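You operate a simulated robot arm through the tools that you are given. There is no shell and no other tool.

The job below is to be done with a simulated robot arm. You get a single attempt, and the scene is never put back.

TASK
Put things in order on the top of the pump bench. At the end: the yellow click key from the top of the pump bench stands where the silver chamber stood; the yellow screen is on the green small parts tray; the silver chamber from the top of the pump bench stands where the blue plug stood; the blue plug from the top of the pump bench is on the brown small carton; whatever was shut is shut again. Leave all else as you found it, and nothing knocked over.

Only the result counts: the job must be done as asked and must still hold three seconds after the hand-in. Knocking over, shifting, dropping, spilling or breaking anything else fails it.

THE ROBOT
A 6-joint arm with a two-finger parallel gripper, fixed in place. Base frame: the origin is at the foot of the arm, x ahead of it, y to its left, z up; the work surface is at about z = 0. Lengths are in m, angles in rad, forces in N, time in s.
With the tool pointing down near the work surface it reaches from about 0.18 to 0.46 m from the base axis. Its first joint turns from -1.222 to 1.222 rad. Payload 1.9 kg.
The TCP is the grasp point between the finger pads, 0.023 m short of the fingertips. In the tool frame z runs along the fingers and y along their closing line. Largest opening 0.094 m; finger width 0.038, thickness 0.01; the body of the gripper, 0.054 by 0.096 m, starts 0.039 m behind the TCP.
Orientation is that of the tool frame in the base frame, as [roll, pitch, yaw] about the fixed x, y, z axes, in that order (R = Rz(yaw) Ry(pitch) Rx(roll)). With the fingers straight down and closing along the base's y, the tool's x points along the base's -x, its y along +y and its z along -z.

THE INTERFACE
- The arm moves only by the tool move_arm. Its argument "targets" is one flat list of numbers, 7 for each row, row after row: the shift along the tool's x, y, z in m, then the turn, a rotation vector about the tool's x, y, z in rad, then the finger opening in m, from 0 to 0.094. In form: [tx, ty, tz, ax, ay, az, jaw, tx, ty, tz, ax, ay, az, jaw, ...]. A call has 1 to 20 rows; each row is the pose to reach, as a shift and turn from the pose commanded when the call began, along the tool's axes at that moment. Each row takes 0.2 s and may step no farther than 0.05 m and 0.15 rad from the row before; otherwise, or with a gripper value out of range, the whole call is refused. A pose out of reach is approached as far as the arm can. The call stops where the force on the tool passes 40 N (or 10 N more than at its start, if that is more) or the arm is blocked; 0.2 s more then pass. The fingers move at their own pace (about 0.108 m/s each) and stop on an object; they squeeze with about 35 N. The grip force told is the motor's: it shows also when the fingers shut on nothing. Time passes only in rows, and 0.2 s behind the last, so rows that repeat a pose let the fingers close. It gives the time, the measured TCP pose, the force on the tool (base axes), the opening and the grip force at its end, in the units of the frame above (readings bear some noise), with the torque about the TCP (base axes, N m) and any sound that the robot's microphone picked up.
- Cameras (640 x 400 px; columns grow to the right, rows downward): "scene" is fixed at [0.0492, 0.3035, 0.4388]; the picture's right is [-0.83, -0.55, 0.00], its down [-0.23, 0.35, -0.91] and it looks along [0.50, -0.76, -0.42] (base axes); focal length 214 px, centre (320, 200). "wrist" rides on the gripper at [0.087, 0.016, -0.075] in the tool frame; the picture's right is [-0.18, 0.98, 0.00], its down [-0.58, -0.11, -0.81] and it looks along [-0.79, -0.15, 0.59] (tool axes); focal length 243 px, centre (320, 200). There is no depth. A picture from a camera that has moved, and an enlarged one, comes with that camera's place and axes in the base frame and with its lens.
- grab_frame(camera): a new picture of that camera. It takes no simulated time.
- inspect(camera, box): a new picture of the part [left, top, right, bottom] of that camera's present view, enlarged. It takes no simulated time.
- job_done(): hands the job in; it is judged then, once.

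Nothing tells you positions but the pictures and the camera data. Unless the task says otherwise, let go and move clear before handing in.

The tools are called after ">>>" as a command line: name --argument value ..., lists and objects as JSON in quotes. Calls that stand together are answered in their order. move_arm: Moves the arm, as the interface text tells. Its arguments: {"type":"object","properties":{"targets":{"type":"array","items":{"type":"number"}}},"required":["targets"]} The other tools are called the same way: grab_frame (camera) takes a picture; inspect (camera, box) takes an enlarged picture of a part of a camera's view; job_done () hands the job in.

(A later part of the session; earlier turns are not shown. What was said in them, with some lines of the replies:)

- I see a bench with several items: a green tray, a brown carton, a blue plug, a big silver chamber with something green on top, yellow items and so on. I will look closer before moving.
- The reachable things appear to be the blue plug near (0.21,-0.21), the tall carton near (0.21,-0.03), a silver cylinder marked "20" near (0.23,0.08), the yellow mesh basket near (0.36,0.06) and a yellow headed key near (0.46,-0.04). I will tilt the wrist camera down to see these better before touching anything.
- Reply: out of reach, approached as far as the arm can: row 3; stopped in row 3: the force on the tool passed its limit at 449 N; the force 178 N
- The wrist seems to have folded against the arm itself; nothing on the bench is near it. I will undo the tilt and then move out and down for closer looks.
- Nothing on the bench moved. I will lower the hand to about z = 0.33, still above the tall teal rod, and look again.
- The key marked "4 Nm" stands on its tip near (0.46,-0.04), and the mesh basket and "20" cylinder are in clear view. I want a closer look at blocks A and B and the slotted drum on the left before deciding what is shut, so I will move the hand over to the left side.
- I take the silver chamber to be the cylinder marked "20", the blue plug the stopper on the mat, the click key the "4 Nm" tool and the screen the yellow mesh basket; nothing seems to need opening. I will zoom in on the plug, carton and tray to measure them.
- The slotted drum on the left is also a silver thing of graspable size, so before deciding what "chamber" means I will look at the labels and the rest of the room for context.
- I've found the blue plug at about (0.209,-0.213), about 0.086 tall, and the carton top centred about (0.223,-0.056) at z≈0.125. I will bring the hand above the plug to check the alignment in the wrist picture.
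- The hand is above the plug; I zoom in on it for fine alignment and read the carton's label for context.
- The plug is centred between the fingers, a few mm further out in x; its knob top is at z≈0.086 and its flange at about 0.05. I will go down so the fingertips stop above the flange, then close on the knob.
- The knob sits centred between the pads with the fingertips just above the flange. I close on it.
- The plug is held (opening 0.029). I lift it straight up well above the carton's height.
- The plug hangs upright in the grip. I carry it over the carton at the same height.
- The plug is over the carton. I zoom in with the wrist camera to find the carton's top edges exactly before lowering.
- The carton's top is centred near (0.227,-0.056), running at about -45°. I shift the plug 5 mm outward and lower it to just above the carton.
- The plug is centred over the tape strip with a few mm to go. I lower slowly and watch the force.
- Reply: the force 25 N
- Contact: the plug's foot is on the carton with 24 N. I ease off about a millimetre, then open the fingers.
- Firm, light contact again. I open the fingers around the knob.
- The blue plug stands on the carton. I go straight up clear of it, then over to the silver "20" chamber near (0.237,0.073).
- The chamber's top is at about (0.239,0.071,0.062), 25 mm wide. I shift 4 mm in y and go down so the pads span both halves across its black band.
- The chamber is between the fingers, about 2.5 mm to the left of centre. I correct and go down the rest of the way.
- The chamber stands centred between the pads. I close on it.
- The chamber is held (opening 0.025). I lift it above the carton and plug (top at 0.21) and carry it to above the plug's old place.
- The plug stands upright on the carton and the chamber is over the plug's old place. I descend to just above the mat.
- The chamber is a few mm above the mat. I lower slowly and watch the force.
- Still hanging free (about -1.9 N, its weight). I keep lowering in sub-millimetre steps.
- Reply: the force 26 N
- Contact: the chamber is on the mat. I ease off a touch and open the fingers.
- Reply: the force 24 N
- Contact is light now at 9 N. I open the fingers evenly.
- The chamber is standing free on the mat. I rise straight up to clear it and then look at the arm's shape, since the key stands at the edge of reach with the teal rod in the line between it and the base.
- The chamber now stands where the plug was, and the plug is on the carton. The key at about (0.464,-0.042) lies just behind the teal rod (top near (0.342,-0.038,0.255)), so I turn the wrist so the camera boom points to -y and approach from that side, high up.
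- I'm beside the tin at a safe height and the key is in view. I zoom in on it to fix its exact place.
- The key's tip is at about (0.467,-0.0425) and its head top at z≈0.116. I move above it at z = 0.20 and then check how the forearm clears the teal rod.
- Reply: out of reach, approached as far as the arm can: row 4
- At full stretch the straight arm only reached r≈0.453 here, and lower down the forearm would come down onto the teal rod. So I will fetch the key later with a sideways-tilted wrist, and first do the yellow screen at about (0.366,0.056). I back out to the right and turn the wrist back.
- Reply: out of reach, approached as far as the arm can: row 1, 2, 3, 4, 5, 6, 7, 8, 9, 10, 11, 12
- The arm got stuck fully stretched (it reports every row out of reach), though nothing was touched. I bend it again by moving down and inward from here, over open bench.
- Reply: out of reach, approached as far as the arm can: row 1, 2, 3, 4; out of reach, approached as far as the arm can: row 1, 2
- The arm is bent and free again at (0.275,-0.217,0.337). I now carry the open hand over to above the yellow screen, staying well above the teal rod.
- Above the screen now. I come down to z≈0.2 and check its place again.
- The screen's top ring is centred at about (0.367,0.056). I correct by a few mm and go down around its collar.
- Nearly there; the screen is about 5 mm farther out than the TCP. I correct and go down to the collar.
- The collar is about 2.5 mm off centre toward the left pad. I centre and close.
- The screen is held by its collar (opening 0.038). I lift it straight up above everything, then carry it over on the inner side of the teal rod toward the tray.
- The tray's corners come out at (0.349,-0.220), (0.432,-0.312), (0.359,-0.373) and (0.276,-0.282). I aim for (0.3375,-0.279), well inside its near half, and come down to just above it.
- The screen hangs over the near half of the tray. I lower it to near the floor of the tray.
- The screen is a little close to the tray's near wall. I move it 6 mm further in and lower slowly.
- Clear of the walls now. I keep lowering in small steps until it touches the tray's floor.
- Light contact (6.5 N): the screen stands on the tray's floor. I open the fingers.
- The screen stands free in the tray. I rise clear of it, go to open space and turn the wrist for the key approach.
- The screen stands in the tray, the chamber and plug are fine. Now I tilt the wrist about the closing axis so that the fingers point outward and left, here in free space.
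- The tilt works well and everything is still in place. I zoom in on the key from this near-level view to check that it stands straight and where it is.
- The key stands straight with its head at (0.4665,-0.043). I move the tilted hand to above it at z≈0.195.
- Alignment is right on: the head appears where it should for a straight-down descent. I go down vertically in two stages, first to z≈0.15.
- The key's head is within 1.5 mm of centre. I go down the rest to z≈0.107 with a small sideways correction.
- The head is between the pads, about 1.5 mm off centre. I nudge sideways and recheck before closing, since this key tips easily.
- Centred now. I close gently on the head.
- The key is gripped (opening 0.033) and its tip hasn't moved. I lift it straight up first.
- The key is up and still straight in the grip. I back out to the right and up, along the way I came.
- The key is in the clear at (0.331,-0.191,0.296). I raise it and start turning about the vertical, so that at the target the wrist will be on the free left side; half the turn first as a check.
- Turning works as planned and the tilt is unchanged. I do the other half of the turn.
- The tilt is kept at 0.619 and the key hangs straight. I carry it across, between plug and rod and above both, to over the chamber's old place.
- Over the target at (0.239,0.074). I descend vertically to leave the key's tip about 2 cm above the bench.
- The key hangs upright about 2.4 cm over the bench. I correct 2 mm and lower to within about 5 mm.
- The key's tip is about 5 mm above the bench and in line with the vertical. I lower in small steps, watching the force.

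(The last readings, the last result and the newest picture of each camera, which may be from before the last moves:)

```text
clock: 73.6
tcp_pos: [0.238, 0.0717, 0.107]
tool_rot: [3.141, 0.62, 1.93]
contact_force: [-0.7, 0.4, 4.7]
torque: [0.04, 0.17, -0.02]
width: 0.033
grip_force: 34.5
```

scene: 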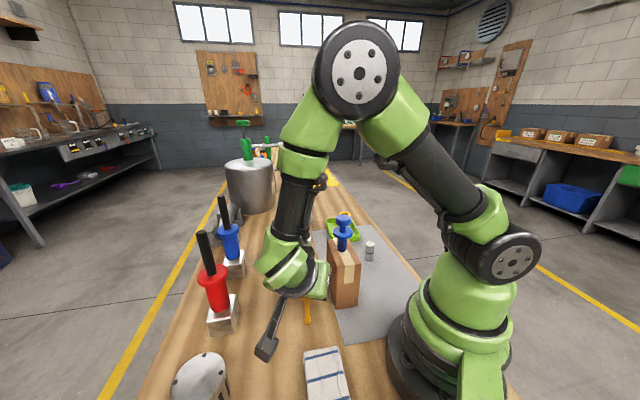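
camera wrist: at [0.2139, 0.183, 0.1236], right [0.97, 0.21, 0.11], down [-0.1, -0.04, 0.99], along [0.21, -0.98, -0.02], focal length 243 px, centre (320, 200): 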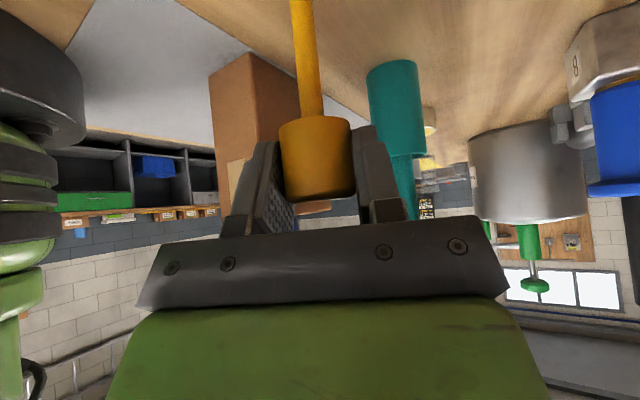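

Light contact (about 5 N) at the height expected. I look once more, then open the fingers slowly.

>>> inspect --camera "scene" --box '[270, 280, 350, 340]'

>>> inspect --camera "wrist" --box '[240, 0, 400, 200]'

```text
6.67 times, centred on (310, 310) of scene
camera zoom: at [0.0491, 0.3035, 0.4388], right [-0.83, -0.55, 0.0], down [-0.23, 0.35, -0.91], along [0.5, -0.76, -0.42], focal length 1430 px, centre (387, -533)
```

zoom: 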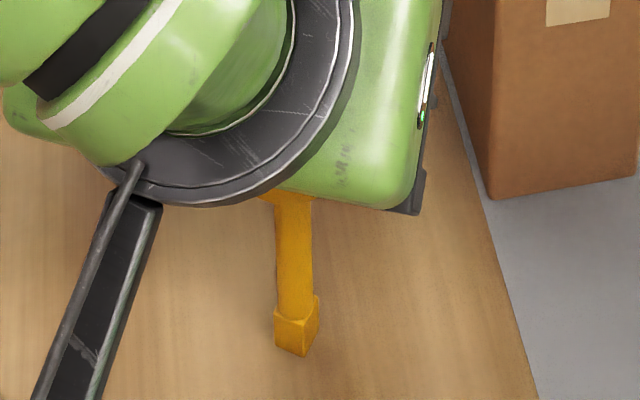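

```text
2.00 times, centred on (320, 100) of wrist
camera zoom: at [0.2135, 0.1842, 0.1187], right [0.97, 0.21, 0.11], down [-0.1, -0.04, 0.99], along [0.21, -0.98, -0.02], focal length 485 px, centre (320, 400)
```

zoom: 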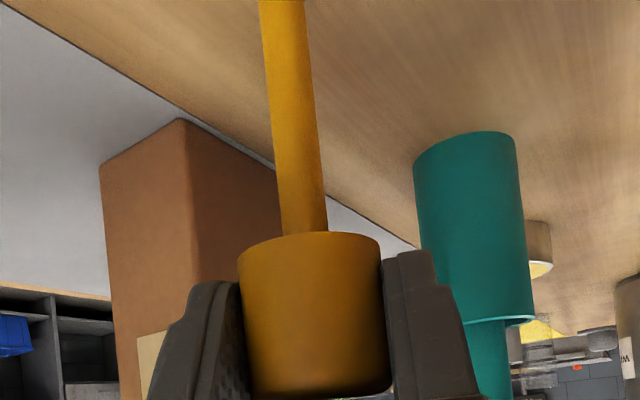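

It stands in line with the vertical in both views. I open slowly.

>>> move_arm --targets '[0, 0, 0, 0, 0, 0, 0.034, 0, 0, 0, 0, 0, 0, 0.0355, 0, 0, 0, 0, 0, 0, 0.037, 0, 0, 0, 0, 0, 0, 0.039, 0, 0, 0, 0, 0, 0, 0.042]'

>>> inspect --camera "wrist" --box '[240, 0, 400, 200]'

>>> inspect --camera "scene" --box '[270, 280, 350, 340]'

```text
clock: 74.8
tcp_pos: [0.238, 0.0726, 0.1092]
tool_rot: [3.14, 0.62, 1.929]
contact_force: [-0.1, -0.4, 1.4]
torque: [-0.04, 0.0, 0.01]
width: 0.0419
grip_force: 0.2
```

```text
2.00 times, centred on (320, 100) of wrist
camera zoom: at [0.2136, 0.1842, 0.1187], right [0.97, 0.21, 0.11], down [-0.1, -0.04, 0.99], along [0.21, -0.98, -0.02], focal length 485 px, centre (320, 400)
```

zoom: 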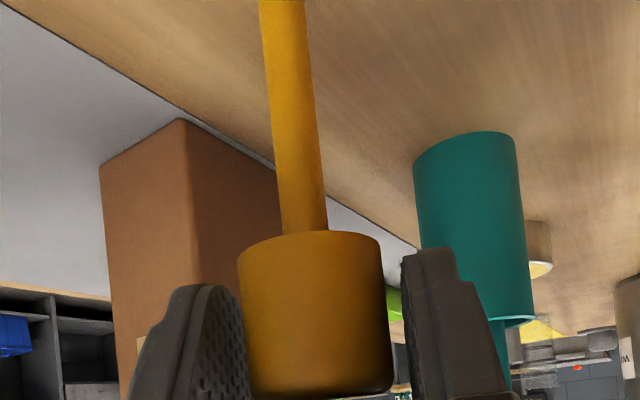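

```text
6.67 times, centred on (310, 310) of scene
camera zoom: at [0.0492, 0.3035, 0.4388], right [-0.83, -0.55, 0.0], down [-0.23, 0.35, -0.91], along [0.5, -0.76, -0.42], focal length 1430 px, centre (387, -533)
```

zoom: 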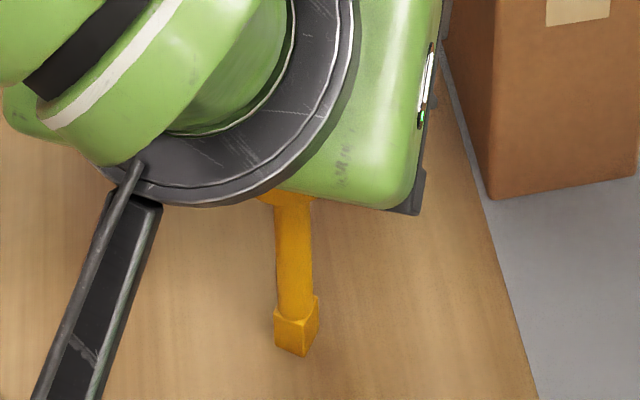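

The key stands on its own, unmoved. I open wider and back straight out along the tool axis.

>>> move_arm --targets '[0, 0, 0, 0, 0, 0, 0.05, 0, 0, 0, 0, 0, 0, 0.06, 0, 0, 0, 0, 0, 0, 0.075, 0, 0, 0, 0, 0, 0, 0.075]'

>>> grab_frame --camera "wrist"

```text
clock: 75.8
tcp_pos: [0.2384, 0.0718, 0.1075]
tool_rot: [-3.141, 0.619, 1.931]
contact_force: [-0.3, -0.3, 0.5]
torque: [0.02, 0.02, -0.03]
width: 0.075
grip_force: 0.0
```

```text
taken
camera wrist: at [0.2136, 0.1842, 0.1187], right [0.97, 0.21, 0.11], down [-0.1, -0.04, 0.99], along [0.21, -0.98, -0.02], focal length 243 px, centre (320, 200)
```

wrist: 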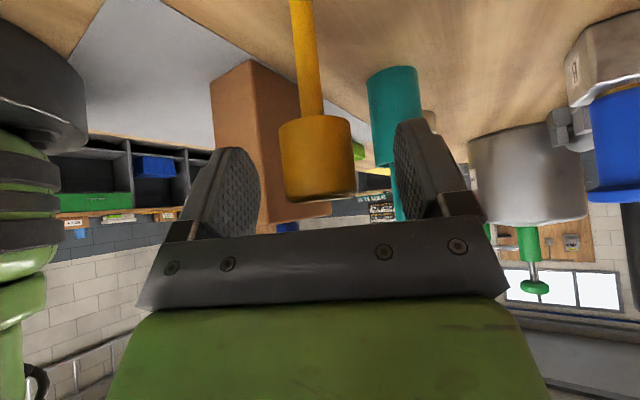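

>>> move_arm --targets '[0, 0, -0.01, 0, 0, 0, 0.075, 0, 0, -0.03, 0, 0, 0, 0.075, 0, 0, -0.06, 0, 0, 0, 0.075, 0, 0, -0.1, 0, 0, 0, 0.075]'

>>> grab_frame --camera "wrist"

>>> grab_frame --camera "scene"

```text
clock: 76.8
tcp_pos: [0.2157, 0.1276, 0.1899]
tool_rot: [-3.141, 0.617, 1.93]
contact_force: [-0.2, 0.7, 0.7]
torque: [-0.01, 0.01, 0.0]
width: 0.075
grip_force: 0.0
```

```text
taken
camera wrist: at [0.1911, 0.24, 0.2005], right [0.97, 0.21, 0.11], down [-0.1, -0.04, 0.99], along [0.21, -0.98, -0.02], focal length 243 px, centre (320, 200)
```

wrist: 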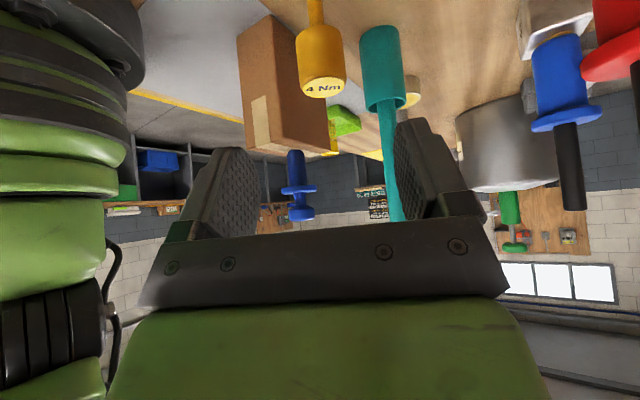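

```text
taken
```

scene: 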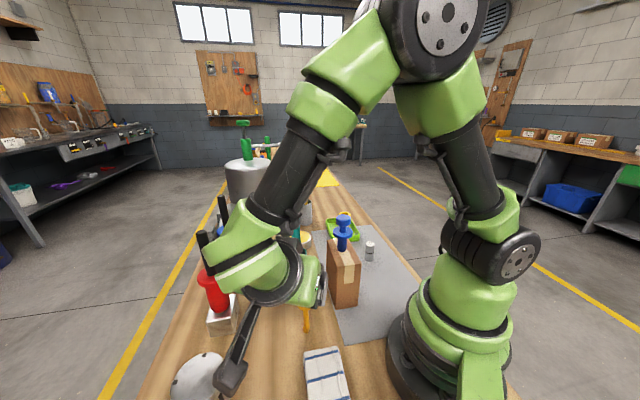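

The key stands free with "4 Nm" up, and the hand is out. I raise the hand well clear and then check everything.

>>> move_arm --targets '[-0.0218, 0, -0.0305, 0, 0, 0, 0.075, -0.0436, 0, -0.0611, 0, 0, 0, 0.075, -0.0653, 0, -0.0916, 0, 0, 0, 0.075, -0.0871, 0, -0.1221, 0, 0, 0, 0.075]'

>>> grab_frame --camera "scene"

>>> grab_frame --camera "wrist"

```text
clock: 77.8
tcp_pos: [0.218, 0.1247, 0.3421]
tool_rot: [3.141, 0.619, 1.932]
contact_force: [-0.7, 1.3, 0.1]
torque: [-0.03, -0.03, 0.0]
width: 0.0747
grip_force: 0.1
```

```text
taken
```

scene: 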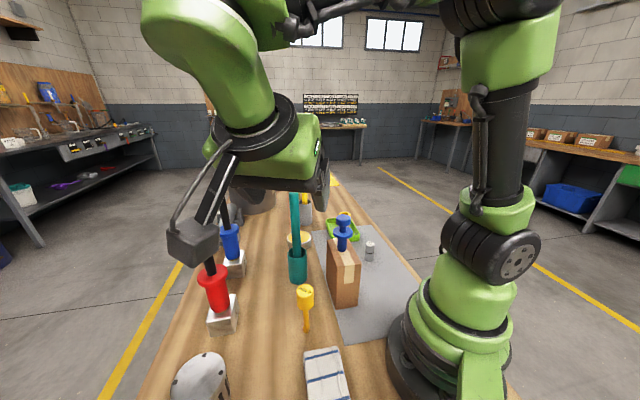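

```text
taken
camera wrist: at [0.1934, 0.2363, 0.3532], right [0.97, 0.21, 0.11], down [-0.1, -0.04, 0.99], along [0.21, -0.98, -0.02], focal length 243 px, centre (320, 200)
```

wrist: 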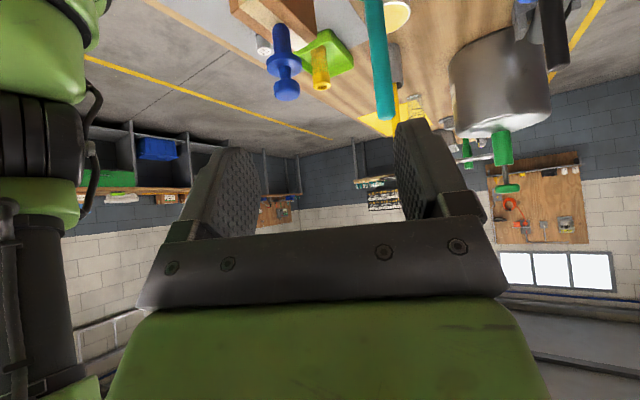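

>>> inspect --camera "scene" --box '[180, 200, 420, 350]'

>>> inspect --camera "scene" --box '[276, 270, 340, 340]'

>>> inspect --camera "wrist" --box '[200, 0, 440, 120]'

```text
2.67 times, centred on (300, 275) of scene
camera zoom: at [0.0491, 0.3035, 0.4388], right [-0.83, -0.55, 0.0], down [-0.23, 0.35, -0.91], along [0.5, -0.76, -0.42], focal length 572 px, centre (373, 0)
```

zoom: 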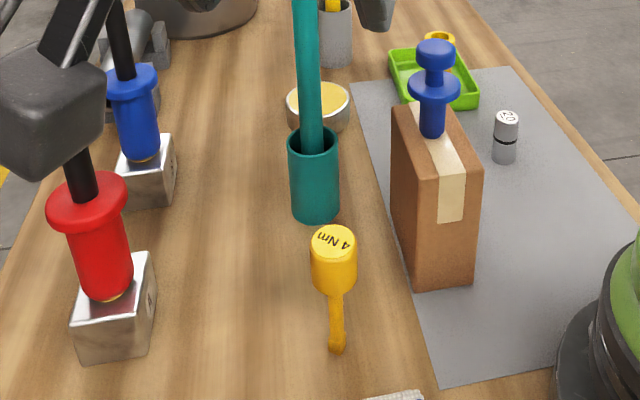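

```text
5.71 times, centred on (308, 305) of scene
camera zoom: at [0.0491, 0.3035, 0.4388], right [-0.83, -0.55, 0.0], down [-0.23, 0.35, -0.91], along [0.5, -0.76, -0.42], focal length 1226 px, centre (389, -400)
```

zoom: 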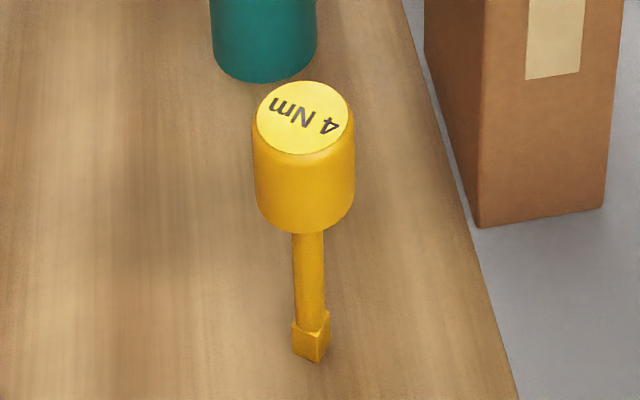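

```text
2.67 times, centred on (320, 60) of wrist
camera zoom: at [0.1934, 0.2363, 0.3532], right [0.97, 0.21, 0.11], down [-0.1, -0.04, 0.99], along [0.21, -0.98, -0.02], focal length 647 px, centre (320, 573)
```

zoom: 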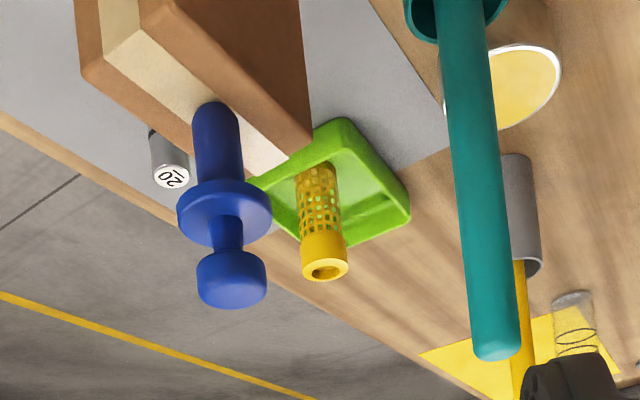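

Everything is in order: the plug stands on the carton and the "20" chamber stands where the plug was. The screen is in the green tray and the "4 Nm" key stands where the chamber was. Nothing was opened, nothing else looks disturbed and the hand is clear, so I hand in.

>>> job_done

```text
The job is handed in.
```

I rearranged the four items as asked and handed the job in. In the last pictures everything was upright and the hand was clear.

- **Blue plug:** stands on top of the brown carton.
- **Silver chamber:** stands where the blue plug stood. I took this to be the small cylinder marked "20". The slotted drum on the left was the other silver candidate, so this choice is an inference.
- **Yellow screen:** stands in the green small parts tray. I took this to be the yellow mesh basket.
- **Yellow click key:** stands where the silver chamber stood. This is the tool marked "4 Nm"; it rests on a narrow tip and stood unmoved after I let go.
- **Shut things:** I opened nothing, so there was nothing to shut again.

Early on, the arm hit a force limit while tilting high above the bench, most likely by touching itself. It later got stuck fully stretched for a moment. Neither touched anything on the bench, and I saw nothing else moved.
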